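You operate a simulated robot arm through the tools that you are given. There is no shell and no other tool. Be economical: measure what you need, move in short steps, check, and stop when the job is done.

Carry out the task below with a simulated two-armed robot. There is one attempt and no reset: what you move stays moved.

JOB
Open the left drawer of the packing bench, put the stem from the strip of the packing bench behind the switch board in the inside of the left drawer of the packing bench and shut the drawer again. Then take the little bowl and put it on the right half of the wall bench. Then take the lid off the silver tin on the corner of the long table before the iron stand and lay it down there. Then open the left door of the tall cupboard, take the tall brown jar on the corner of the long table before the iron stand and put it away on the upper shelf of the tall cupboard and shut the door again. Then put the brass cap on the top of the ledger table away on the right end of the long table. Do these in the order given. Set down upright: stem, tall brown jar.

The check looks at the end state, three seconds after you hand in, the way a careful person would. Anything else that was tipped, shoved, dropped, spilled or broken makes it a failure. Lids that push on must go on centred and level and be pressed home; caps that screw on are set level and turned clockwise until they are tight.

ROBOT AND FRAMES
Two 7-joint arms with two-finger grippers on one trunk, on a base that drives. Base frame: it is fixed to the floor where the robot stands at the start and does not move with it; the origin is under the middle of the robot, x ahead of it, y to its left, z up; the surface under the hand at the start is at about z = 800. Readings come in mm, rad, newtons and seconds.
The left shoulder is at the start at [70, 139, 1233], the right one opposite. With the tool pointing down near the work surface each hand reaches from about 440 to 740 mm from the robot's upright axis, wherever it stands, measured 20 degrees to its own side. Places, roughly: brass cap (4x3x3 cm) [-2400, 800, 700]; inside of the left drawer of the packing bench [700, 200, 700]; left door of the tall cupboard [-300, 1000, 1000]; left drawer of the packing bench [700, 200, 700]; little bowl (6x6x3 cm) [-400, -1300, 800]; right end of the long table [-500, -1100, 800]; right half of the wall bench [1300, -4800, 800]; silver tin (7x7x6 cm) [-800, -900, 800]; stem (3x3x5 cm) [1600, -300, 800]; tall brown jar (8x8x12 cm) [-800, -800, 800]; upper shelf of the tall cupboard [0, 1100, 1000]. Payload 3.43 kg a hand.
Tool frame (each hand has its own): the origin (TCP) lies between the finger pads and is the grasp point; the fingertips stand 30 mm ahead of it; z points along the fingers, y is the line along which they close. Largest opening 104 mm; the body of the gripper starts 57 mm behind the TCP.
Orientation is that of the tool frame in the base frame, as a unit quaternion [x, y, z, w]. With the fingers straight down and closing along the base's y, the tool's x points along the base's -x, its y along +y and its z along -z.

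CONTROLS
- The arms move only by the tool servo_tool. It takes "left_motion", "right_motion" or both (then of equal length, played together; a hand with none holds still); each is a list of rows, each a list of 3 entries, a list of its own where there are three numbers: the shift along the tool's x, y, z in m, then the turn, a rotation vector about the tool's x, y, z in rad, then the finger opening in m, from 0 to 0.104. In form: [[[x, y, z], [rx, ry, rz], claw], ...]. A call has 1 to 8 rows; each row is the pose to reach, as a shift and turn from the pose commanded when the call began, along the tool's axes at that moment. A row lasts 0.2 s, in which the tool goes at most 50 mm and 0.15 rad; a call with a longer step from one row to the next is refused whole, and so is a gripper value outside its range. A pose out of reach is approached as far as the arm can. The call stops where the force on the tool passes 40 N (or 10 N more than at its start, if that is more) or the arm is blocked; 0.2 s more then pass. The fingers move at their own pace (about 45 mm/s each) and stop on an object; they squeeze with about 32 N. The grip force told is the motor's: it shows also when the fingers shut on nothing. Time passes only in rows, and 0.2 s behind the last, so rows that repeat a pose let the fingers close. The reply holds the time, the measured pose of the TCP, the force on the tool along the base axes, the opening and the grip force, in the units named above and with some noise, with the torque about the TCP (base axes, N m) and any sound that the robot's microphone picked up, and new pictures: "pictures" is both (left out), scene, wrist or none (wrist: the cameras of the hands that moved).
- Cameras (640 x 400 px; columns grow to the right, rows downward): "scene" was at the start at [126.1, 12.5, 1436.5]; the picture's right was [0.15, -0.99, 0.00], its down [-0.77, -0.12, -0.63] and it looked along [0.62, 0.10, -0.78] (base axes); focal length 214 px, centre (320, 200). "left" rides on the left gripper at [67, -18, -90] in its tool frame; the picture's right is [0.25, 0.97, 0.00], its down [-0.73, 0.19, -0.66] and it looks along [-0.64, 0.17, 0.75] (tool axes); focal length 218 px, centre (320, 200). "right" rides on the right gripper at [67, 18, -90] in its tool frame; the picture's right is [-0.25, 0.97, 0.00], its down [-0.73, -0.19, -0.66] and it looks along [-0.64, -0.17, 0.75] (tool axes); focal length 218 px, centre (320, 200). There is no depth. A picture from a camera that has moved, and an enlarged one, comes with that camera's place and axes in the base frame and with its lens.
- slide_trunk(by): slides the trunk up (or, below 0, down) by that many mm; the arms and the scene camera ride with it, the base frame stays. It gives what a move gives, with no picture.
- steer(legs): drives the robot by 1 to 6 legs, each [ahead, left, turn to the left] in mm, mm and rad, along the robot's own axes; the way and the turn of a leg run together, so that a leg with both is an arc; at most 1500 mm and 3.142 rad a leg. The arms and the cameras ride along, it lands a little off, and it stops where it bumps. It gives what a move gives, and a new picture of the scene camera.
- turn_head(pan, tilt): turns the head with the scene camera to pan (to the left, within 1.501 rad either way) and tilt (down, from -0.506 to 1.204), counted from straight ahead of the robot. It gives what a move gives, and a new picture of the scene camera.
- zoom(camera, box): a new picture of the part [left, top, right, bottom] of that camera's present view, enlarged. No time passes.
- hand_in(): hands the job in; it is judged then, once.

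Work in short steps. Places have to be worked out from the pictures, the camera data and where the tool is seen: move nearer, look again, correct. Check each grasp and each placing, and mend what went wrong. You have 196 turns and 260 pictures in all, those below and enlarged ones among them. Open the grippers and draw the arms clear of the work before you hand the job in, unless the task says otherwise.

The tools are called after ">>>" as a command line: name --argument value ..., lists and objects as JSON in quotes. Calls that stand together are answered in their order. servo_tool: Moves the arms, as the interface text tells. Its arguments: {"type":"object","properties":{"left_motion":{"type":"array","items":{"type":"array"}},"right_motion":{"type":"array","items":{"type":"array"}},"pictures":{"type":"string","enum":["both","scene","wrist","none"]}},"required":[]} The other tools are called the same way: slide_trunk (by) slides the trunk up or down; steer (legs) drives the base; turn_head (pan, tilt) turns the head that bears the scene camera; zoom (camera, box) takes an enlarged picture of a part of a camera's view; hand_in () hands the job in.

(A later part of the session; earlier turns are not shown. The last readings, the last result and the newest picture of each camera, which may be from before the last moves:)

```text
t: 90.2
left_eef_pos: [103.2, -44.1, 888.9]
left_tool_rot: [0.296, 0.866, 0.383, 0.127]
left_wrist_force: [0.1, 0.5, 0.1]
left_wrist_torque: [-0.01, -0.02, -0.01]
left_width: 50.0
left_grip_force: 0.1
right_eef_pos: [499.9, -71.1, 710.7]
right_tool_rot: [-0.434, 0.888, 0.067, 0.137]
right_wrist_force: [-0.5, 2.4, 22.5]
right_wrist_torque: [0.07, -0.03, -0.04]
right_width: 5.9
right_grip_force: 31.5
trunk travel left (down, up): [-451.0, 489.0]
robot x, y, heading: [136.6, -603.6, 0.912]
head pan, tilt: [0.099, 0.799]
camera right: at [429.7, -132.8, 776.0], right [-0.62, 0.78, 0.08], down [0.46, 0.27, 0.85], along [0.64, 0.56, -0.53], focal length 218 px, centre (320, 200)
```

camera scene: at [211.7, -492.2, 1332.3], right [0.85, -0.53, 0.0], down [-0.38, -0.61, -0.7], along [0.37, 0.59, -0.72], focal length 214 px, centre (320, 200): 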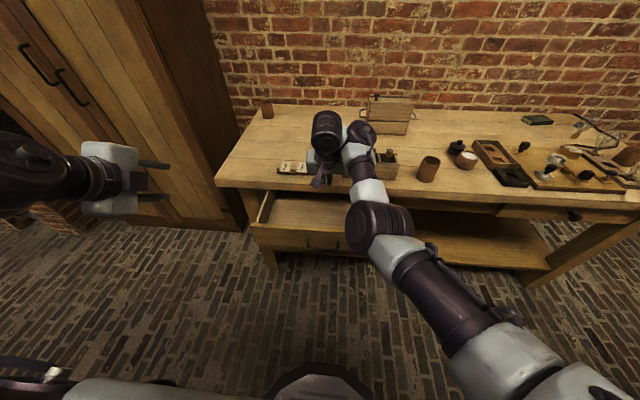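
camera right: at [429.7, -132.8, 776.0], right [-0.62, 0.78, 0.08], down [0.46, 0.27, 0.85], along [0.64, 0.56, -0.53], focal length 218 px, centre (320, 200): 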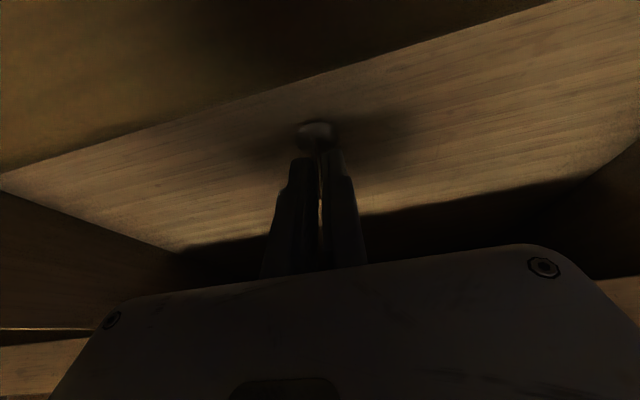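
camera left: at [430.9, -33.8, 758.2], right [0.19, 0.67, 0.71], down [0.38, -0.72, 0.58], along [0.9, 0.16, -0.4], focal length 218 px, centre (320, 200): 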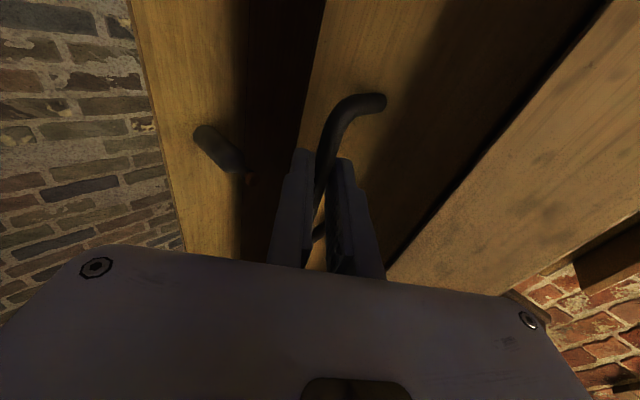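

It's on the floor at about z 669. I ease off 3 mm, open slowly, and retreat upward.

>>> servo_tool --right_motion '[[[-0.0009, 0, -0.003], [0, 0, 0], 0.0], [[-0.0009, 0, -0.003], [0, 0, 0], 0.0], [[-0.0009, 0, -0.003], [0, 0, 0], 0.015], [[-0.0009, 0, -0.003], [0, 0, 0], 0.03], [[-0.0009, 0, -0.003], [0, 0, 0], 0.045], [[-0.0009, 0, -0.003], [0, 0, 0], 0.045]]' --pictures "wrist"

>>> servo_tool --right_motion '[[[-0.006, 0, -0.019], [0, 0, 0], 0.045], [[-0.015, 0, -0.048], [0, 0, 0], 0.045], [[-0.027, 0, -0.086], [0, 0, 0], 0.045], [[-0.038, 0, -0.124], [0, 0, 0], 0.045], [[-0.05, 0, -0.162], [0, 0, 0], 0.045], [[-0.059, 0, -0.191], [0, 0, 0], 0.045]]' --pictures "wrist"

```text
t: 91.6
left_eef_pos: [104.6, -41.0, 887.8]
left_tool_rot: [0.297, 0.866, 0.382, 0.127]
left_wrist_force: [0.0, -0.3, 1.1]
left_wrist_torque: [-0.01, 0.01, 0.02]
left_width: 49.9
left_grip_force: 0.0
right_eef_pos: [501.7, -70.1, 709.2]
right_tool_rot: [-0.434, 0.889, 0.064, 0.134]
right_wrist_force: [-0.6, -0.4, 0.0]
right_wrist_torque: [0.0, 0.04, -0.02]
right_width: 45.1
right_grip_force: 0.1
trunk travel left (down, up): [-451.0, 489.0]
robot x, y, heading: [135.3, -599.3, 0.91]
head pan, tilt: [0.099, 0.799]
camera right: at [431.0, -131.8, 775.7], right [-0.61, 0.79, 0.07], down [0.46, 0.28, 0.84], along [0.64, 0.55, -0.53], focal length 218 px, centre (320, 200)
```

right: 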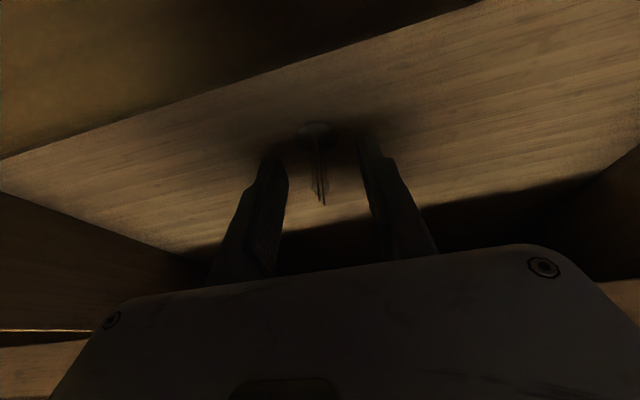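

```text
t: 93.0
left_eef_pos: [104.4, -42.5, 887.7]
left_tool_rot: [0.294, 0.867, 0.382, 0.128]
left_wrist_force: [0.4, -0.2, 0.5]
left_wrist_torque: [0.02, -0.01, 0.02]
left_width: 50.1
left_grip_force: 0.1
right_eef_pos: [506.9, -40.1, 908.4]
right_tool_rot: [-0.433, 0.889, 0.065, 0.135]
right_wrist_force: [0.1, 0.1, 0.1]
right_wrist_torque: [0.01, -0.02, 0.0]
right_width: 45.1
right_grip_force: 0.1
right hand out of reach, approached as far as the arm can: row 3, 4, 5, 6
trunk travel left (down, up): [-451.0, 489.0]
robot x, y, heading: [134.0, -598.4, 0.909]
head pan, tilt: [0.099, 0.799]
camera right: at [436.5, -101.3, 974.9], right [-0.61, 0.79, 0.07], down [0.46, 0.28, 0.84], along [0.64, 0.55, -0.53], focal length 218 px, centre (320, 200)
```

right: 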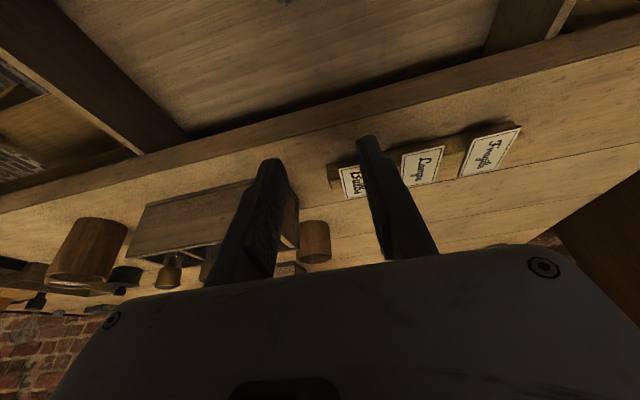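

The stem stands upright in the drawer. Now I set up for the left hand to regrip the handle at the pose where I released it: trunk up a little, base shifted right.

>>> slide_trunk --by 60

>>> steer --legs '[[25, -143, 0.017]]'

>>> zoom --camera "scene" --box '[180, 120, 420, 270]'

```text
t: 94.0
left_eef_pos: [105.1, -41.7, 946.9]
left_tool_rot: [0.296, 0.866, 0.381, 0.127]
left_wrist_force: [0.3, 0.2, 0.4]
left_wrist_torque: [-0.01, 0.01, 0.0]
left_width: 49.8
left_grip_force: 0.0
right_eef_pos: [506.9, -40.2, 969.0]
right_tool_rot: [-0.434, 0.889, 0.065, 0.134]
right_wrist_force: [0.1, 0.3, -0.1]
right_wrist_torque: [-0.01, -0.04, 0.02]
right_width: 45.0
right_grip_force: 0.0
trunk travel left (down, up): [-511.0, 429.0]
robot x, y, heading: [136.8, -597.8, 0.907]
head pan, tilt: [0.099, 0.799]
```

```text
t: 95.3
left_eef_pos: [220.4, -107.2, 947.1]
left_tool_rot: [0.289, 0.869, 0.383, 0.123]
left_wrist_force: [0.8, -0.7, 0.6]
left_wrist_torque: [0.0, 0.02, 0.03]
left_width: 49.8
left_grip_force: 0.1
right_eef_pos: [623.3, -97.5, 968.6]
right_tool_rot: [-0.442, 0.884, 0.066, 0.134]
right_wrist_force: [-0.1, -0.1, -0.5]
right_wrist_torque: [-0.01, 0.0, 0.02]
right_width: 45.0
right_grip_force: 0.0
trunk travel left (down, up): [-511.0, 429.0]
robot x, y, heading: [262.3, -665.8, 0.926]
head pan, tilt: [0.099, 0.799]
camera scene: at [334.4, -555.7, 1227.4], right [0.86, -0.52, 0.0], down [-0.37, -0.61, -0.7], along [0.36, 0.6, -0.72], focal length 214 px, centre (320, 200)
```

scene: 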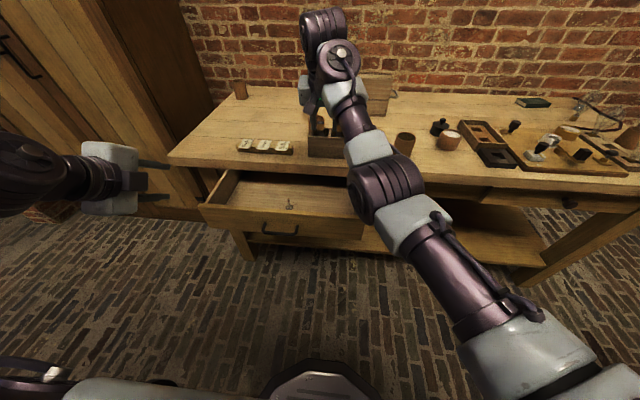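

```text
2.67 times, centred on (300, 195) of scene
camera zoom: at [334.4, -555.7, 1227.4], right [0.86, -0.52, 0.0], down [-0.37, -0.61, -0.7], along [0.36, 0.6, -0.72], focal length 572 px, centre (373, 213)
```

zoom: 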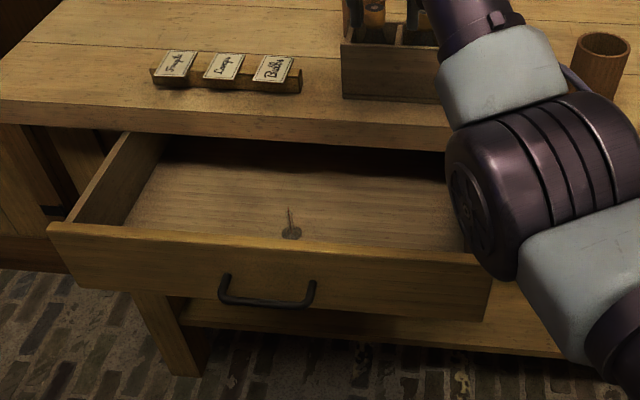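

The stem is upright. Now I move the left hand to the pre-grasp point, 80 mm back from the handle.

>>> servo_tool --left_motion '[[[-0.032, -0.022, 0.02], [0, 0, 0], 0.04], [[-0.064, -0.044, 0.041], [0, 0, 0], 0.04], [[-0.096, -0.066, 0.061], [0, 0, 0], 0.04], [[-0.129, -0.088, 0.081], [0, 0, 0], 0.04], [[-0.161, -0.11, 0.102], [0, 0, 0], 0.04], [[-0.193, -0.132, 0.122], [0, 0, 0], 0.04], [[-0.193, -0.132, 0.122], [0, 0, 0], 0.04]]' --pictures "wrist"

```text
t: 96.9
left_eef_pos: [368.0, -151.8, 784.9]
left_tool_rot: [0.288, 0.869, 0.382, 0.124]
left_wrist_force: [0.1, 0.1, -0.1]
left_wrist_torque: [0.0, -0.02, 0.01]
left_width: 39.9
left_grip_force: 0.0
left hand out of reach, approached as far as the arm can: row 1, 2, 3, 4, 5, 6, 7
right_eef_pos: [624.6, -97.2, 968.0]
right_tool_rot: [-0.442, 0.885, 0.066, 0.133]
right_wrist_force: [0.4, 0.0, -0.4]
right_wrist_torque: [0.01, -0.03, 0.01]
right_width: 45.0
right_grip_force: 0.1
trunk travel left (down, up): [-511.0, 429.0]
robot x, y, heading: [259.6, -665.1, 0.928]
head pan, tilt: [0.099, 0.799]
camera left: at [267.9, -173.4, 832.3], right [0.19, 0.67, 0.71], down [0.38, -0.72, 0.58], along [0.91, 0.16, -0.39], focal length 218 px, centre (320, 200)
```

left: 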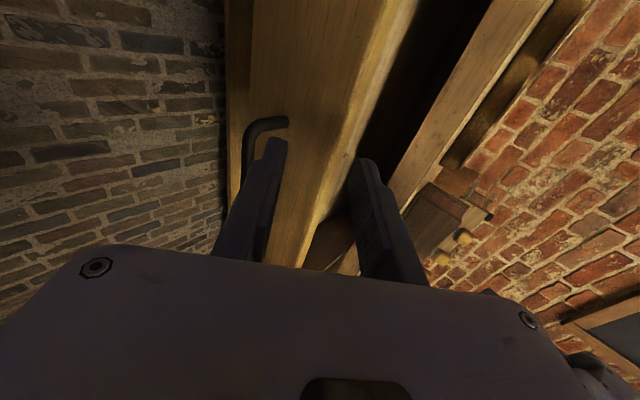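

The level of folding limits me here, so I back the base off 85 mm and look again.

>>> steer --legs '[[-85, 0, 0]]'

>>> zoom --camera "left" --box '[0, 0, 640, 400]'

```text
t: 98.0
left_eef_pos: [314.9, -217.6, 786.5]
left_tool_rot: [0.287, 0.869, 0.384, 0.124]
left_wrist_force: [-0.3, 0.2, 0.6]
left_wrist_torque: [0.02, -0.06, 0.0]
left_width: 40.3
left_grip_force: 0.0
right_eef_pos: [571.9, -161.5, 968.6]
right_tool_rot: [-0.444, 0.883, 0.066, 0.134]
right_wrist_force: [-1.3, -0.3, 0.0]
right_wrist_torque: [0.04, -0.01, 0.0]
right_width: 45.0
right_grip_force: 0.0
trunk travel left (down, up): [-511.0, 429.0]
robot x, y, heading: [212.8, -733.3, 0.932]
head pan, tilt: [0.099, 0.799]
camera scene: at [283.7, -622.4, 1227.5], right [0.86, -0.51, 0.0], down [-0.37, -0.61, -0.7], along [0.36, 0.6, -0.72], focal length 214 px, centre (320, 200)
```

scene: 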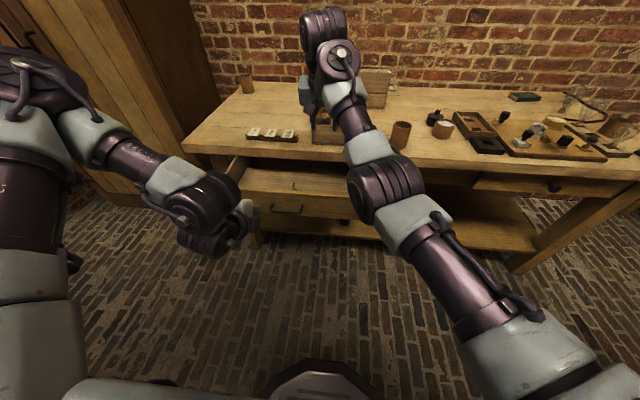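

```text
1.00 times, centred on (320, 200) of left (not enlarged: the box is as wide or as high as the picture)
camera zoom: at [216.0, -240.5, 832.8], right [0.19, 0.67, 0.71], down [0.38, -0.72, 0.58], along [0.91, 0.16, -0.39], focal length 218 px, centre (320, 200)
```

zoom: 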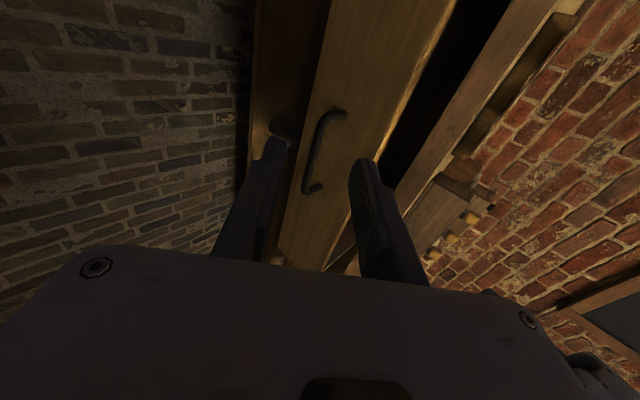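

The bar is visible at [412,-171], matching the earlier release pose. I shift sideways 50 mm, then go forward about 115 mm to straddle it.

>>> servo_tool --left_motion '[[[-0.025, 0.004, 0.01], [0, 0, 0], 0.04], [[-0.05, 0.0075, 0.02], [0, 0, 0], 0.04], [[-0.05, 0.0075, 0.05], [0, 0, 0], 0.04], [[-0.05, 0.0075, 0.08], [0, 0, 0], 0.04], [[-0.05, 0.0075, 0.1], [0, 0, 0], 0.04], [[-0.05, 0.0075, 0.116], [0, 0, 0], 0.04], [[-0.05, 0.0075, 0.116], [0, 0, 0], 0.04]]' --pictures "wrist"

```text
t: 99.6
left_eef_pos: [369.0, -155.9, 753.7]
left_tool_rot: [0.287, 0.87, 0.382, 0.124]
left_wrist_force: [-0.4, 0.4, 0.7]
left_wrist_torque: [0.03, -0.02, -0.01]
left_width: 39.9
left_grip_force: 0.0
left hand out of reach, approached as far as the arm can: row 1, 2, 3, 4, 5, 6, 7
right_eef_pos: [572.7, -162.3, 967.8]
right_tool_rot: [-0.444, 0.883, 0.067, 0.134]
right_wrist_force: [-0.3, -0.4, 0.6]
right_wrist_torque: [0.01, 0.02, 0.03]
right_width: 44.8
right_grip_force: 0.0
trunk travel left (down, up): [-511.0, 429.0]
robot x, y, heading: [211.9, -733.0, 0.932]
head pan, tilt: [0.099, 0.799]
camera left: at [269.2, -176.5, 800.2], right [0.19, 0.68, 0.71], down [0.38, -0.72, 0.58], along [0.91, 0.16, -0.39], focal length 218 px, centre (320, 200)
```

left: 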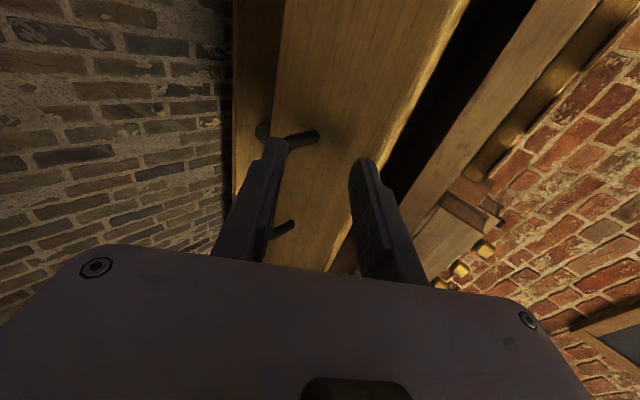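

Lateral room is what matters here: the earlier pull worked with the hand well out to the left. I restore that arm posture in free air, raise the trunk, and then let the base bring the hand over the handle.

>>> servo_tool --left_motion '[[[0.021, -0.017, -0.014], [0, 0, 0], 0.04], [[0.042, -0.034, -0.028], [0, 0, 0], 0.04], [[0.063, -0.05, -0.042], [0, 0, 0], 0.04], [[0.084, -0.067, -0.056], [0, 0, 0], 0.04], [[0.084, -0.084, -0.066], [0, 0, 0], 0.04], [[0.084, -0.1, -0.066], [0, 0, 0], 0.04]]' --pictures "none"

>>> slide_trunk --by 90

```text
t: 101.0
left_eef_pos: [233.8, -197.9, 727.0]
left_tool_rot: [0.287, 0.87, 0.383, 0.123]
left_wrist_force: [-0.4, -0.3, -0.1]
left_wrist_torque: [-0.01, -0.02, 0.01]
left_width: 40.0
left_grip_force: 0.1
right_eef_pos: [572.7, -161.7, 968.8]
right_tool_rot: [-0.443, 0.884, 0.066, 0.134]
right_wrist_force: [-0.7, -0.9, 0.1]
right_wrist_torque: [0.01, -0.01, -0.01]
right_width: 44.9
right_grip_force: 0.0
trunk travel left (down, up): [-511.0, 429.0]
robot x, y, heading: [213.5, -728.7, 0.927]
head pan, tilt: [0.099, 0.799]
```

```text
t: 102.2
left_eef_pos: [232.8, -196.9, 817.4]
left_tool_rot: [0.287, 0.869, 0.383, 0.124]
left_wrist_force: [0.1, 0.1, -0.3]
left_wrist_torque: [-0.04, 0.03, 0.0]
left_width: 40.0
left_grip_force: 0.1
right_eef_pos: [573.0, -162.0, 1058.2]
right_tool_rot: [-0.444, 0.883, 0.066, 0.134]
right_wrist_force: [0.7, -0.2, -0.6]
right_wrist_torque: [0.03, 0.02, -0.02]
right_width: 44.9
right_grip_force: 0.0
trunk travel left (down, up): [-601.0, 339.0]
robot x, y, heading: [211.0, -732.6, 0.932]
head pan, tilt: [0.099, 0.799]
```

Posture restored. I drive the base so the hand comes over the handle.

>>> steer --legs '[[112, -128, 0]]'

>>> zoom --camera "left" --box '[0, 0, 640, 400]'

```text
t: 103.7
left_eef_pos: [400.9, -186.2, 817.6]
left_tool_rot: [0.284, 0.87, 0.384, 0.121]
left_wrist_force: [0.9, 0.2, 0.3]
left_wrist_torque: [-0.06, 0.0, -0.01]
left_width: 40.1
left_grip_force: 0.1
right_eef_pos: [738.8, -148.5, 1058.6]
right_tool_rot: [-0.447, 0.882, 0.067, 0.134]
right_wrist_force: [0.2, 0.2, 0.0]
right_wrist_torque: [-0.01, 0.02, 0.03]
right_width: 45.1
right_grip_force: 0.0
trunk travel left (down, up): [-601.0, 339.0]
robot x, y, heading: [381.7, -719.2, 0.941]
head pan, tilt: [0.099, 0.799]
camera scene: at [454.0, -609.0, 1317.4], right [0.86, -0.51, 0.0], down [-0.36, -0.62, -0.7], along [0.35, 0.6, -0.72], focal length 214 px, centre (320, 200)
```

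scene: 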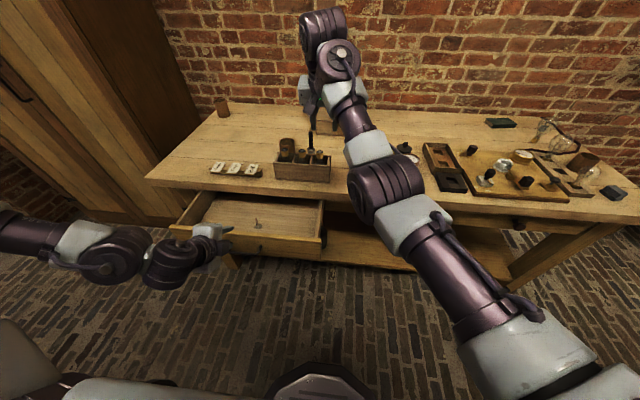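

```text
1.00 times, centred on (320, 200) of left (not enlarged: the box is as wide or as high as the picture)
camera zoom: at [300.4, -207.6, 864.3], right [0.18, 0.68, 0.71], down [0.38, -0.72, 0.58], along [0.91, 0.17, -0.39], focal length 218 px, centre (320, 200)
```

zoom: 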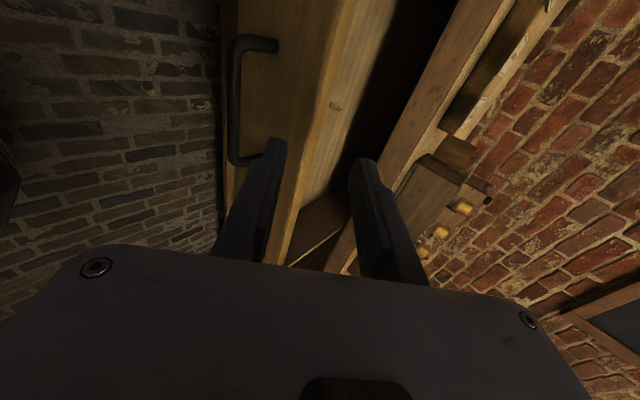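

Positioned well. I lower the trunk 97 mm so the bar comes between the fingertips, then nudge forward.

>>> slide_trunk --by -97

>>> zoom --camera "left" --box '[0, 0, 640, 400]'

```text
t: 105.0
left_eef_pos: [398.8, -184.9, 720.7]
left_tool_rot: [0.284, 0.871, 0.383, 0.121]
left_wrist_force: [-0.5, -0.7, -0.2]
left_wrist_torque: [0.0, -0.01, -0.01]
left_width: 40.3
left_grip_force: 0.0
right_eef_pos: [738.6, -148.8, 962.4]
right_tool_rot: [-0.446, 0.882, 0.066, 0.134]
right_wrist_force: [0.2, -0.2, -0.3]
right_wrist_torque: [0.04, -0.05, 0.0]
right_width: 45.3
right_grip_force: 0.2
trunk travel left (down, up): [-504.0, 436.0]
robot x, y, heading: [383.7, -719.9, 0.937]
head pan, tilt: [0.099, 0.799]
```

```text
1.00 times, centred on (320, 200) of left (not enlarged: the box is as wide or as high as the picture)
camera zoom: at [300.4, -207.8, 767.5], right [0.18, 0.68, 0.71], down [0.38, -0.72, 0.58], along [0.91, 0.17, -0.39], focal length 218 px, centre (320, 200)
```

zoom: 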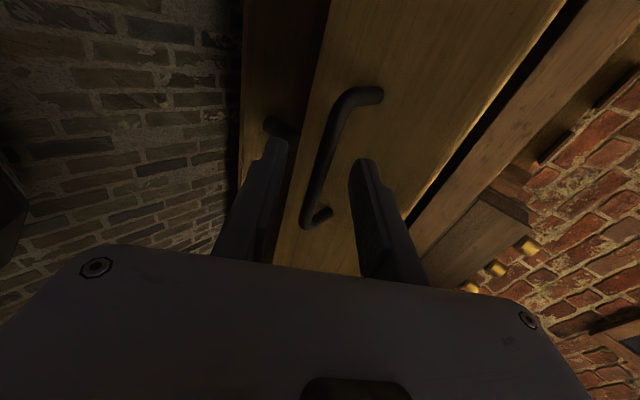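

The bar lies between the fingers. I move forward 16 mm along the tool and close.

>>> servo_tool --left_motion '[[[0, 0, 0.008], [0, 0, 0], 0.04], [[0, 0, 0.016], [0, 0, 0], 0.04], [[0, 0, 0.016], [0, 0, 0], 0.02], [[0, 0, 0.016], [0, 0, 0], 0.0], [[0, 0, 0.016], [0, 0, 0], 0.0], [[0, 0, 0.016], [0, 0, 0], 0.0]]' --pictures "wrist"

```text
t: 106.4
left_eef_pos: [407.7, -176.1, 710.1]
left_tool_rot: [0.284, 0.87, 0.384, 0.122]
left_wrist_force: [-2.2, 5.2, 10.7]
left_wrist_torque: [0.52, 0.54, -0.53]
left_width: 9.7
left_grip_force: 43.2
right_eef_pos: [737.9, -149.5, 960.8]
right_tool_rot: [-0.447, 0.882, 0.067, 0.133]
right_wrist_force: [0.1, -0.1, 0.1]
right_wrist_torque: [0.03, 0.01, -0.02]
right_width: 45.0
right_grip_force: 0.0
trunk travel left (down, up): [-504.0, 436.0]
robot x, y, heading: [381.9, -719.7, 0.939]
head pan, tilt: [0.099, 0.799]
camera left: at [308.3, -198.0, 757.4], right [0.18, 0.67, 0.72], down [0.38, -0.72, 0.58], along [0.91, 0.17, -0.39], focal length 218 px, centre (320, 200)
```

left: 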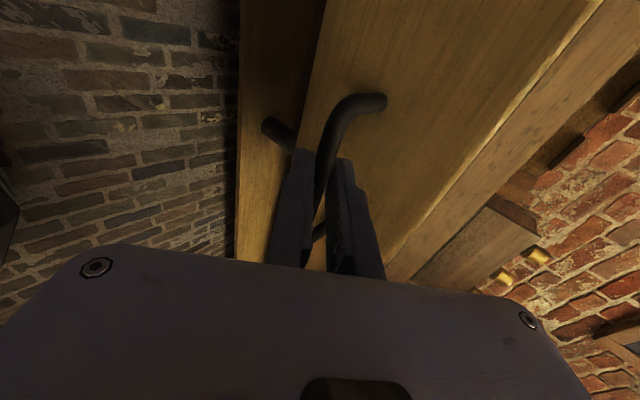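

Gripped. I push the drawer shut slowly along the bench normal.

>>> servo_tool --left_motion '[[[0, 0.007, 0.007], [0, 0, 0], 0.0], [[0, 0.016, 0.018], [0, 0, 0], 0.0], [[-0.001, 0.026, 0.029], [0, 0, 0], 0.0], [[-0.001, 0.036, 0.04], [0, 0, 0], 0.0], [[-0.001, 0.047, 0.051], [0, 0, 0], 0.0], [[-0.002, 0.057, 0.062], [0, 0, 0], 0.0], [[-0.002, 0.066, 0.072], [0, 0, 0], 0.0], [[-0.002, 0.07, 0.077], [0, 0, 0], 0.0]]' --pictures "none"

>>> servo_tool --left_motion '[[[0, 0.007, 0.007], [0, 0, 0], 0.0], [[0, 0.014, 0.015], [0, 0, 0], 0.0], [[-0.001, 0.022, 0.024], [0, 0, 0], 0.0], [[-0.001, 0.03, 0.033], [0, 0, 0], 0.0], [[-0.001, 0.038, 0.042], [0, 0, 0], 0.0], [[-0.002, 0.046, 0.05], [0, 0, 0], 0.0], [[-0.002, 0.054, 0.059], [0, 0, 0], 0.0], [[-0.002, 0.06, 0.065], [0, 0, 0], 0.0]]' --pictures "scene"

```text
t: 108.2
left_eef_pos: [468.8, -92.8, 709.7]
left_tool_rot: [0.284, 0.87, 0.384, 0.122]
left_wrist_force: [-8.8, 4.5, 19.2]
left_wrist_torque: [0.88, 0.88, -0.09]
left_width: 9.7
left_grip_force: 43.2
right_eef_pos: [737.7, -150.4, 963.7]
right_tool_rot: [-0.447, 0.882, 0.069, 0.134]
right_wrist_force: [0.5, 1.0, 0.3]
right_wrist_torque: [0.02, -0.01, 0.01]
right_width: 45.1
right_grip_force: 0.1
trunk travel left (down, up): [-504.0, 436.0]
robot x, y, heading: [381.2, -721.0, 0.936]
head pan, tilt: [0.099, 0.799]
```

```text
t: 110.0
left_eef_pos: [520.4, -26.5, 710.6]
left_tool_rot: [0.289, 0.873, 0.374, 0.124]
left_wrist_force: [7.7, -9.2, -28.2]
left_wrist_torque: [0.53, 0.92, 0.09]
left_width: 9.7
left_grip_force: 43.6
left hand out of reach, approached as far as the arm can: row 7, 8
right_eef_pos: [741.6, -146.9, 958.0]
right_tool_rot: [-0.445, 0.883, 0.066, 0.133]
right_wrist_force: [0.2, 0.0, 0.5]
right_wrist_torque: [0.0, -0.02, 0.02]
right_width: 45.0
right_grip_force: 0.0
trunk travel left (down, up): [-504.0, 436.0]
robot x, y, heading: [380.7, -719.6, 0.938]
head pan, tilt: [0.099, 0.799]
camera scene: at [456.6, -606.1, 1219.3], right [0.86, -0.51, 0.0], down [-0.37, -0.62, -0.69], along [0.35, 0.6, -0.72], focal length 214 px, centre (320, 200)
```

scene: 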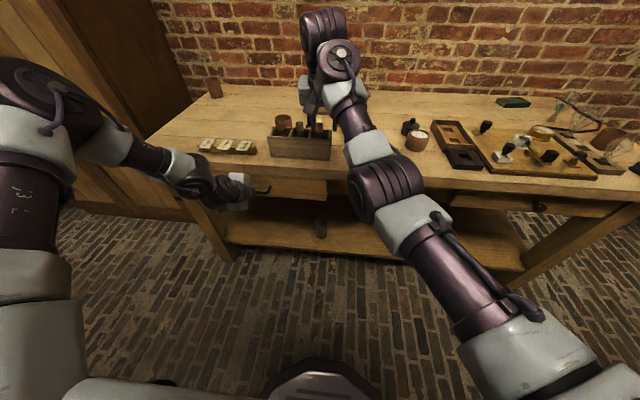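

About 17 mm remain and the arm is at its limit. I push the rest with a small base move.

>>> steer --legs '[[18, 0, 0]]'

```text
t: 110.8
left_eef_pos: [519.7, -26.8, 711.2]
left_tool_rot: [0.289, 0.874, 0.372, 0.121]
left_wrist_force: [0.4, 2.7, -1.0]
left_wrist_torque: [0.1, 0.09, -0.73]
left_width: 9.5
left_grip_force: 43.3
right_eef_pos: [742.2, -145.3, 961.0]
right_tool_rot: [-0.446, 0.883, 0.067, 0.132]
right_wrist_force: [0.8, -0.1, -0.3]
right_wrist_torque: [-0.05, 0.02, 0.0]
right_width: 45.0
right_grip_force: 0.1
trunk travel left (down, up): [-504.0, 436.0]
robot x, y, heading: [386.3, -718.7, 0.935]
head pan, tilt: [0.099, 0.799]
stopped in leg 1: the force on the tool passed its limit at 44 N (the readings are from after the stop); the commanded pose is now the measured one
camera scene: at [456.8, -605.8, 1220.6], right [0.86, -0.51, 0.0], down [-0.37, -0.62, -0.7], along [0.36, 0.6, -0.72], focal length 214 px, centre (320, 200)
```

scene: 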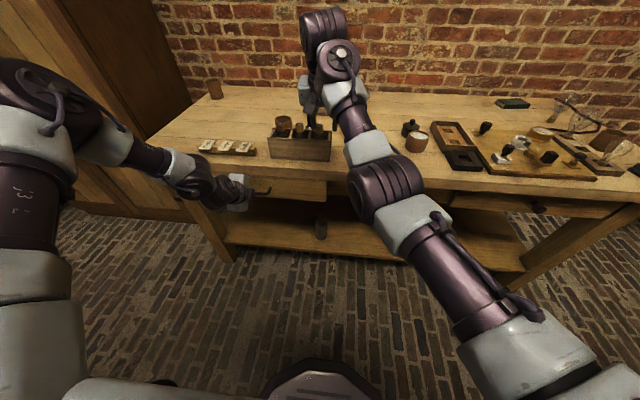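

It stopped 16 mm short of the earlier closed pose. I test with a slow arm push, reading the force.

>>> servo_tool --left_motion '[[[0, 0.003, 0.003], [0, 0, 0], 0.0], [[0, 0.005, 0.006], [0, 0, 0], 0.0], [[0, 0.007, 0.008], [0, 0, 0], 0.0]]' --pictures "wrist"

```text
t: 111.5
left_eef_pos: [523.0, -21.0, 710.5]
left_tool_rot: [0.292, 0.875, 0.366, 0.121]
left_wrist_force: [9.7, -12.1, -29.3]
left_wrist_torque: [0.32, 0.66, -0.08]
left_width: 9.3
left_grip_force: 43.3
left hand out of reach, approached as far as the arm can: row 1, 2, 3
right_eef_pos: [744.3, -144.3, 960.0]
right_tool_rot: [-0.446, 0.882, 0.067, 0.133]
right_wrist_force: [0.4, 1.0, 0.5]
right_wrist_torque: [0.0, -0.02, 0.02]
right_width: 44.8
right_grip_force: 0.0
trunk travel left (down, up): [-504.0, 436.0]
robot x, y, heading: [386.2, -717.1, 0.938]
head pan, tilt: [0.099, 0.799]
camera left: at [424.3, -41.6, 760.2], right [0.21, 0.69, 0.69], down [0.38, -0.7, 0.6], along [0.9, 0.14, -0.41], focal length 218 px, centre (320, 200)
```

left: 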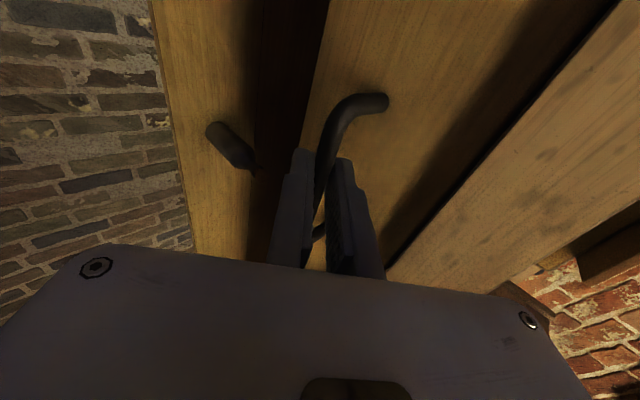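

The force is mostly vertical, from the stretched arm lifting. I relieve it with a little trunk drop and then move the base forward in a small step.

>>> slide_trunk --by -8

>>> steer --legs '[[12, 0, 0]]'

```text
t: 112.1
left_eef_pos: [525.0, -19.3, 710.6]
left_tool_rot: [0.289, 0.873, 0.374, 0.124]
left_wrist_force: [11.9, -6.7, -6.2]
left_wrist_torque: [-0.26, -0.32, -1.4]
left_width: 10.1
left_grip_force: 43.4
right_eef_pos: [743.7, -147.1, 952.6]
right_tool_rot: [-0.446, 0.883, 0.067, 0.133]
right_wrist_force: [0.0, 0.1, 0.2]
right_wrist_torque: [-0.01, -0.03, 0.0]
right_width: 45.1
right_grip_force: 0.0
trunk travel left (down, up): [-496.0, 444.0]
robot x, y, heading: [383.6, -716.6, 0.936]
head pan, tilt: [0.099, 0.799]
```

```text
t: 112.9
left_eef_pos: [530.8, -13.9, 711.1]
left_tool_rot: [0.29, 0.872, 0.374, 0.122]
left_wrist_force: [13.7, -12.5, 5.6]
left_wrist_torque: [0.07, -0.04, -0.88]
left_width: 9.5
left_grip_force: 43.1
right_eef_pos: [749.6, -139.0, 955.3]
right_tool_rot: [-0.446, 0.882, 0.068, 0.133]
right_wrist_force: [1.2, 0.2, 0.2]
right_wrist_torque: [-0.01, -0.01, 0.04]
right_width: 44.8
right_grip_force: 0.0
trunk travel left (down, up): [-496.0, 444.0]
robot x, y, heading: [394.5, -709.1, 0.935]
head pan, tilt: [0.099, 0.799]
camera scene: at [465.3, -599.5, 1212.7], right [0.86, -0.51, 0.0], down [-0.37, -0.62, -0.7], along [0.35, 0.6, -0.72], focal length 214 px, centre (320, 200)
```

scene: 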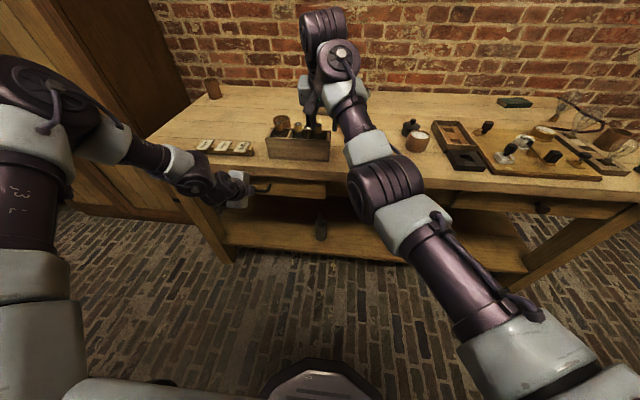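

Practically closed. One more small push to seat it.

>>> steer --legs '[[8, 0, 0]]'

>>> zoom --camera "left" --box '[0, 0, 640, 400]'

```text
t: 113.6
left_eef_pos: [533.8, -6.3, 710.7]
left_tool_rot: [0.291, 0.873, 0.372, 0.123]
left_wrist_force: [-3.3, -13.2, 6.4]
left_wrist_torque: [-0.1, -0.02, -1.06]
left_width: 9.5
left_grip_force: 43.1
right_eef_pos: [752.9, -132.6, 955.2]
right_tool_rot: [-0.446, 0.882, 0.068, 0.134]
right_wrist_force: [-0.2, 0.6, 0.3]
right_wrist_torque: [-0.02, -0.04, -0.01]
right_width: 44.7
right_grip_force: 0.0
trunk travel left (down, up): [-496.0, 444.0]
robot x, y, heading: [395.7, -702.3, 0.936]
head pan, tilt: [0.099, 0.799]
camera scene: at [468.0, -593.0, 1212.7], right [0.86, -0.51, 0.0], down [-0.37, -0.62, -0.7], along [0.36, 0.6, -0.72], focal length 214 px, centre (320, 200)
```

scene: 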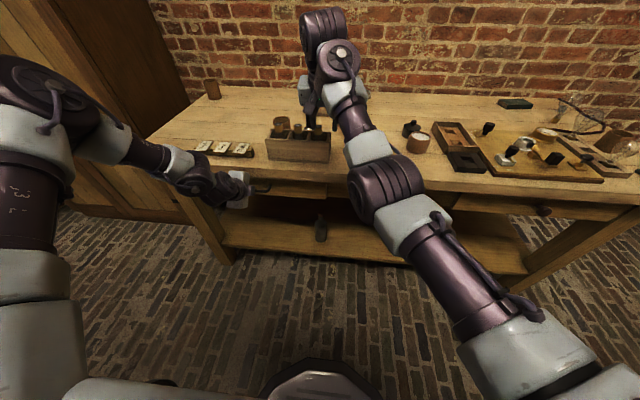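

```text
1.00 times, centred on (320, 200) of left (not enlarged: the box is as wide or as high as the picture)
camera zoom: at [435.2, -27.1, 758.8], right [0.2, 0.69, 0.7], down [0.38, -0.71, 0.59], along [0.9, 0.15, -0.4], focal length 218 px, centre (320, 200)
```

zoom: 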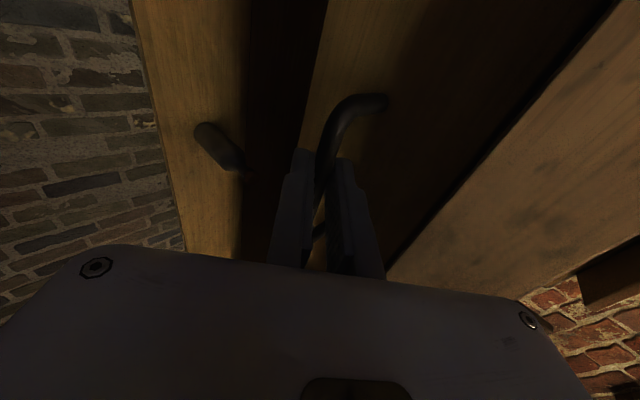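

It went further with low force, so I push again until it truly resists.

>>> steer --legs '[[8, 0, 0]]'

>>> zoom --camera "scene" --box '[200, 140, 440, 290]'

```text
t: 114.5
left_eef_pos: [534.4, -6.6, 710.0]
left_tool_rot: [0.293, 0.874, 0.369, 0.123]
left_wrist_force: [-9.1, -15.5, 16.6]
left_wrist_torque: [0.47, 0.56, -0.03]
left_width: 9.3
left_grip_force: 42.6
right_eef_pos: [754.6, -128.2, 955.7]
right_tool_rot: [-0.448, 0.881, 0.069, 0.134]
right_wrist_force: [-0.4, -0.1, -0.6]
right_wrist_torque: [-0.02, 0.03, -0.06]
right_width: 45.0
right_grip_force: 0.0
trunk travel left (down, up): [-496.0, 444.0]
robot x, y, heading: [398.1, -693.8, 0.944]
head pan, tilt: [0.099, 0.799]
stopped in leg 1: the force on the tool passed its limit at 45 N (the readings are from after the stop); the commanded pose is now the measured one
camera scene: at [470.2, -590.4, 1213.0], right [0.86, -0.51, 0.0], down [-0.36, -0.61, -0.7], along [0.35, 0.6, -0.71], focal length 214 px, centre (320, 200)
```

scene: 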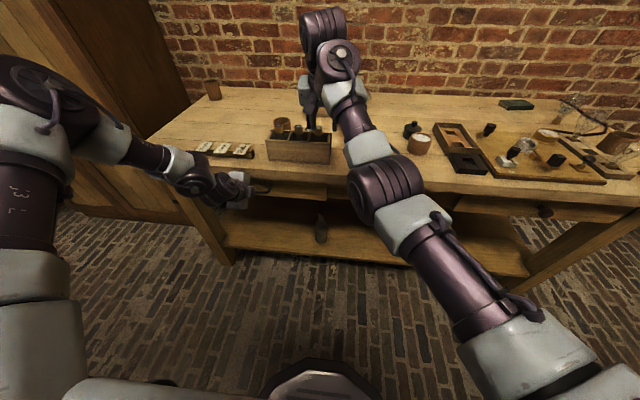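

```text
2.67 times, centred on (320, 215) of scene
camera zoom: at [470.2, -590.4, 1213.0], right [0.86, -0.51, 0.0], down [-0.36, -0.61, -0.7], along [0.35, 0.6, -0.71], focal length 572 px, centre (320, 160)
```

zoom: 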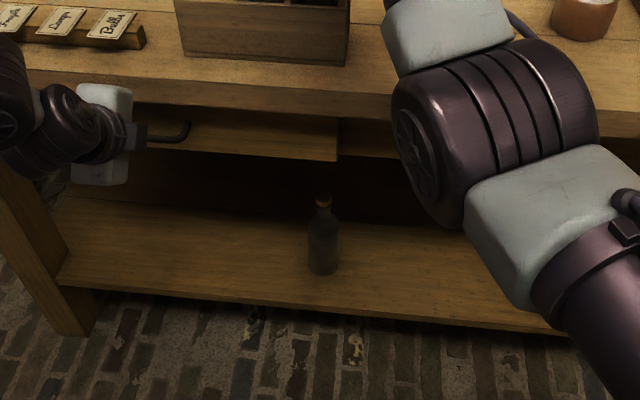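

The drawer is firmly seated. I release the handle and back the left hand out along its axis.

>>> servo_tool --left_motion '[[[0, 0, 0], [0, 0, 0], 0.03], [[0, 0, 0], [0, 0, 0], 0.04], [[0, 0, -0.02], [0, 0, 0], 0.04], [[0, 0, -0.05], [0, 0, 0], 0.04], [[0, 0, -0.09], [0, 0, 0], 0.04], [[0, 0, -0.13], [0, 0, 0], 0.04]]' --pictures "wrist"

```text
t: 115.9
left_eef_pos: [478.6, -77.4, 798.1]
left_tool_rot: [0.292, 0.874, 0.367, 0.123]
left_wrist_force: [-0.2, -0.5, 0.6]
left_wrist_torque: [0.0, 0.02, 0.01]
left_width: 40.1
left_grip_force: 0.1
right_eef_pos: [755.3, -125.8, 952.9]
right_tool_rot: [-0.447, 0.882, 0.068, 0.133]
right_wrist_force: [0.2, -0.8, -0.2]
right_wrist_torque: [-0.01, -0.03, -0.02]
right_width: 44.9
right_grip_force: 0.0
trunk travel left (down, up): [-496.0, 444.0]
robot x, y, heading: [400.6, -692.0, 0.938]
head pan, tilt: [0.099, 0.799]
camera left: at [380.0, -97.3, 847.1], right [0.2, 0.69, 0.69], down [0.38, -0.71, 0.6], along [0.9, 0.14, -0.41], focal length 218 px, centre (320, 200)
```

left: 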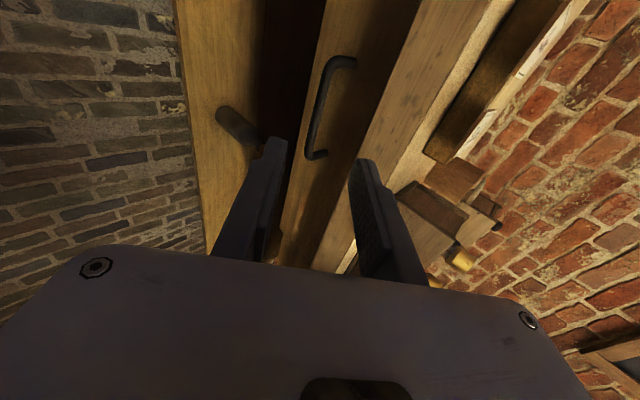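

The drawer matches its initial closed look. I raise the trunk and straighten the left hand to its neutral down pose for driving.

>>> slide_trunk --by 231

>>> servo_tool --left_motion '[[[0, 0, -0.03], [0.13, 0, 0], 0.06], [[0, 0, -0.06], [0.26, 0, 0], 0.06], [[0, 0, -0.08], [0.39, 0, 0], 0.06], [[0, 0, -0.1], [0.52, 0, 0], 0.06], [[0, 0, -0.1], [0.65, 0, 0], 0.06], [[0, 0, -0.1], [0.79, 0, 0], 0.06]]' --right_motion '[[[0.03, -0.01, 0], [0, 0.05, 0], 0.06], [[0.06, -0.02, 0], [0, 0.1, 0], 0.06], [[0.09, -0.03, 0], [0, 0.15, 0], 0.06], [[0.12, -0.04, 0], [0, 0.2, 0], 0.06], [[0.15, -0.05, 0], [0, 0.25, 0], 0.06], [[0.15, -0.06, 0], [0, 0.3, 0], 0.06]]' --pictures "none"

>>> servo_tool --left_motion '[[[0, -0.02, 0], [0, 0, -0.148], 0.06], [[0, -0.04, 0], [0, 0, -0.296], 0.06], [[0, -0.06, 0], [0, 0, -0.444], 0.06], [[0, -0.08, 0], [0, 0, -0.592], 0.06], [[0, -0.1, 0], [0, 0, -0.74], 0.06], [[0, -0.1, 0], [0, 0, -0.888], 0.06], [[0, -0.1, 0], [0, 0, -1.036], 0.06], [[0, -0.1, 0], [0, 0, -1.184], 0.06]]' --pictures "none"

>>> servo_tool --left_motion '[[[0, 0, 0], [0, 0, -0.148], 0.06], [[0, 0, 0], [0, 0, -0.296], 0.06], [[0, 0, 0], [0, 0, -0.42], 0.06]]' --pictures "none"

```text
t: 118.3
left_eef_pos: [479.1, -75.3, 1028.3]
left_tool_rot: [0.291, 0.875, 0.367, 0.123]
left_wrist_force: [0.0, 0.3, 0.4]
left_wrist_torque: [0.01, 0.01, 0.0]
left_width: 39.9
left_grip_force: 0.0
right_eef_pos: [756.6, -125.1, 1184.5]
right_tool_rot: [-0.447, 0.882, 0.067, 0.132]
right_wrist_force: [0.0, 0.0, -0.1]
right_wrist_torque: [-0.01, -0.01, 0.02]
right_width: 45.1
right_grip_force: 0.1
trunk travel left (down, up): [-727.0, 213.0]
robot x, y, heading: [398.5, -698.2, 0.94]
head pan, tilt: [0.099, 0.799]
```

```text
t: 119.7
left_eef_pos: [436.3, -131.0, 1096.7]
left_tool_rot: [0.316, 0.949, 0.001, 0.001]
left_wrist_force: [-0.1, 0.0, 0.2]
left_wrist_torque: [0.0, -0.05, -0.03]
left_width: 59.9
left_grip_force: 0.1
right_eef_pos: [798.5, -187.9, 1116.6]
right_tool_rot: [-0.452, 0.892, -0.001, -0.001]
right_wrist_force: [0.1, 0.4, -0.2]
right_wrist_torque: [-0.03, -0.02, -0.01]
right_width: 60.0
right_grip_force: 0.1
right hand out of reach, approached as far as the arm can: row 1, 2, 3, 4, 5, 6
trunk travel left (down, up): [-727.0, 213.0]
robot x, y, heading: [402.6, -697.7, 0.941]
head pan, tilt: [0.099, 0.799]
```

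```text
t: 121.5
left_eef_pos: [376.8, -213.6, 1099.0]
left_tool_rot: [-0.268, 0.963, 0.002, 0.001]
left_wrist_force: [-0.4, 0.7, -0.2]
left_wrist_torque: [-0.02, -0.02, -0.01]
left_width: 60.1
left_grip_force: 0.0
right_eef_pos: [798.1, -188.9, 1118.4]
right_tool_rot: [-0.453, 0.892, 0.0, 0.0]
right_wrist_force: [0.2, -0.4, -1.0]
right_wrist_torque: [0.0, 0.01, -0.01]
right_width: 60.1
right_grip_force: 0.1
trunk travel left (down, up): [-727.0, 213.0]
robot x, y, heading: [398.2, -697.2, 0.937]
head pan, tilt: [0.099, 0.799]
```

```text
t: 122.3
left_eef_pos: [377.7, -213.2, 1097.6]
left_tool_rot: [-0.463, 0.887, 0.002, 0.003]
left_wrist_force: [0.3, 0.6, -0.2]
left_wrist_torque: [0.03, 0.0, 0.02]
left_width: 59.8
left_grip_force: 0.1
right_eef_pos: [798.0, -189.1, 1118.2]
right_tool_rot: [-0.453, 0.892, 0.0, -0.001]
right_wrist_force: [-0.4, 1.0, -0.7]
right_wrist_torque: [-0.01, -0.03, 0.01]
right_width: 59.9
right_grip_force: 0.1
trunk travel left (down, up): [-727.0, 213.0]
robot x, y, heading: [399.2, -693.9, 0.937]
head pan, tilt: [0.099, 0.799]
```

I drive into the open floor and turn to face the long table's right side.

>>> steer --legs '[[-308, -351, 0], [0, 0, 1.6]]'

>>> turn_head --pan 0.4 --tilt 0.6

```text
t: 128.9
left_eef_pos: [19.4, -1190.7, 1098.2]
left_tool_rot: [0.959, -0.284, -0.003, -0.001]
left_wrist_force: [-0.2, 0.7, 0.1]
left_wrist_torque: [-0.01, 0.0, -0.01]
left_width: 60.0
left_grip_force: 0.1
right_eef_pos: [-20.2, -770.7, 1118.5]
right_tool_rot: [0.956, -0.294, 0.001, 0.001]
right_wrist_force: [0.2, 0.0, -0.3]
right_wrist_torque: [0.0, -0.02, 0.02]
right_width: 59.8
right_grip_force: 0.0
trunk travel left (down, up): [-727.0, 213.0]
robot x, y, heading: [500.4, -1150.2, 2.544]
head pan, tilt: [0.099, 0.799]
camera scene: at [388.3, -1082.0, 1443.4], right [0.48, 0.88, 0.0], down [0.63, -0.34, -0.7], along [-0.61, 0.33, -0.72], focal length 214 px, centre (320, 200)
```

scene: 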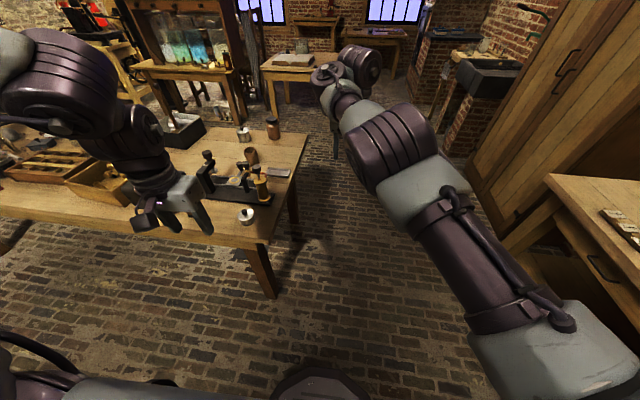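

```text
t: 129.8
left_eef_pos: [19.2, -1189.9, 1098.2]
left_tool_rot: [0.959, -0.283, -0.003, 0.0]
left_wrist_force: [0.7, -1.3, 0.4]
left_wrist_torque: [0.02, -0.02, 0.0]
left_width: 60.1
left_grip_force: 0.1
right_eef_pos: [-21.1, -771.3, 1118.2]
right_tool_rot: [0.956, -0.293, 0.001, 0.001]
right_wrist_force: [0.6, -0.2, -1.3]
right_wrist_torque: [-0.01, 0.01, 0.03]
right_width: 59.9
right_grip_force: 0.2
trunk travel left (down, up): [-727.0, 213.0]
robot x, y, heading: [499.1, -1148.5, 2.543]
head pan, tilt: [0.4, 0.6]
camera scene: at [372.6, -1103.4, 1460.2], right [0.2, 0.98, 0.0], down [0.55, -0.11, -0.82], along [-0.81, 0.16, -0.57], focal length 214 px, centre (320, 200)
```

scene: 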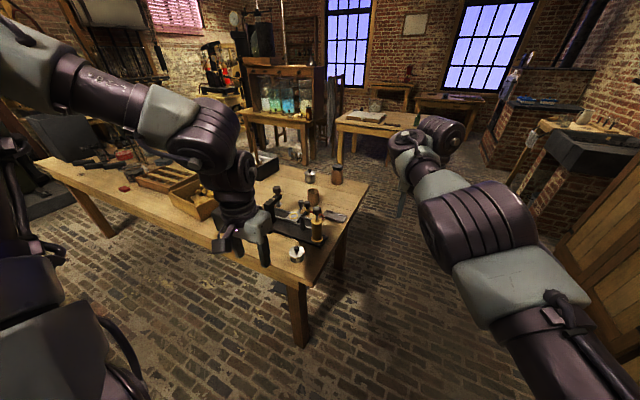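

I zoom in on the long table's near end to identify the bowl, tin, jar and iron stand.

>>> zoom --camera "scene" --box '[150, 140, 390, 290]'

>>> turn_head --pan 0.9 --tilt 0.6

```text
2.67 times, centred on (270, 215) of scene
camera zoom: at [372.6, -1103.4, 1460.2], right [0.2, 0.98, 0.0], down [0.55, -0.11, -0.82], along [-0.81, 0.16, -0.57], focal length 572 px, centre (453, 160)
```

zoom: 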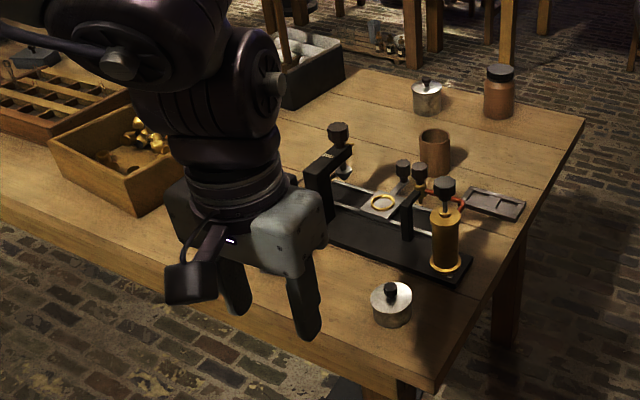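

```text
t: 130.7
left_eef_pos: [19.1, -1190.6, 1097.1]
left_tool_rot: [0.959, -0.283, -0.002, 0.0]
left_wrist_force: [-0.3, -0.4, 0.3]
left_wrist_torque: [-0.02, 0.01, 0.0]
left_width: 60.1
left_grip_force: 0.1
right_eef_pos: [-20.9, -769.5, 1118.2]
right_tool_rot: [0.956, -0.293, 0.001, 0.001]
right_wrist_force: [-0.9, -0.7, -0.1]
right_wrist_torque: [0.02, 0.0, 0.02]
right_width: 59.9
right_grip_force: 0.1
trunk travel left (down, up): [-727.0, 213.0]
robot x, y, heading: [500.7, -1146.4, 2.547]
head pan, tilt: [0.901, 0.6]
camera scene: at [374.9, -1147.0, 1460.3], right [-0.3, 0.95, 0.0], down [0.54, 0.17, -0.82], along [-0.79, -0.25, -0.57], focal length 214 px, centre (320, 200)
```

scene: 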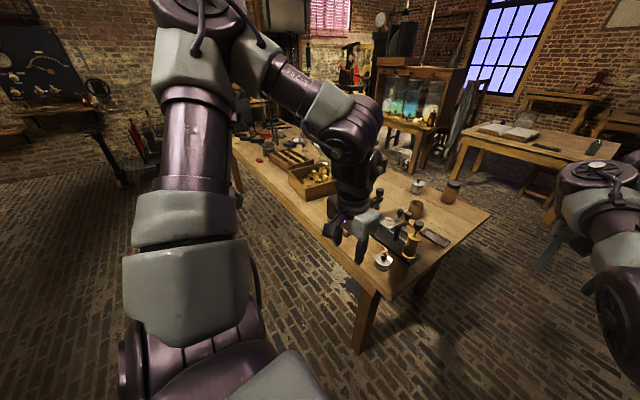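

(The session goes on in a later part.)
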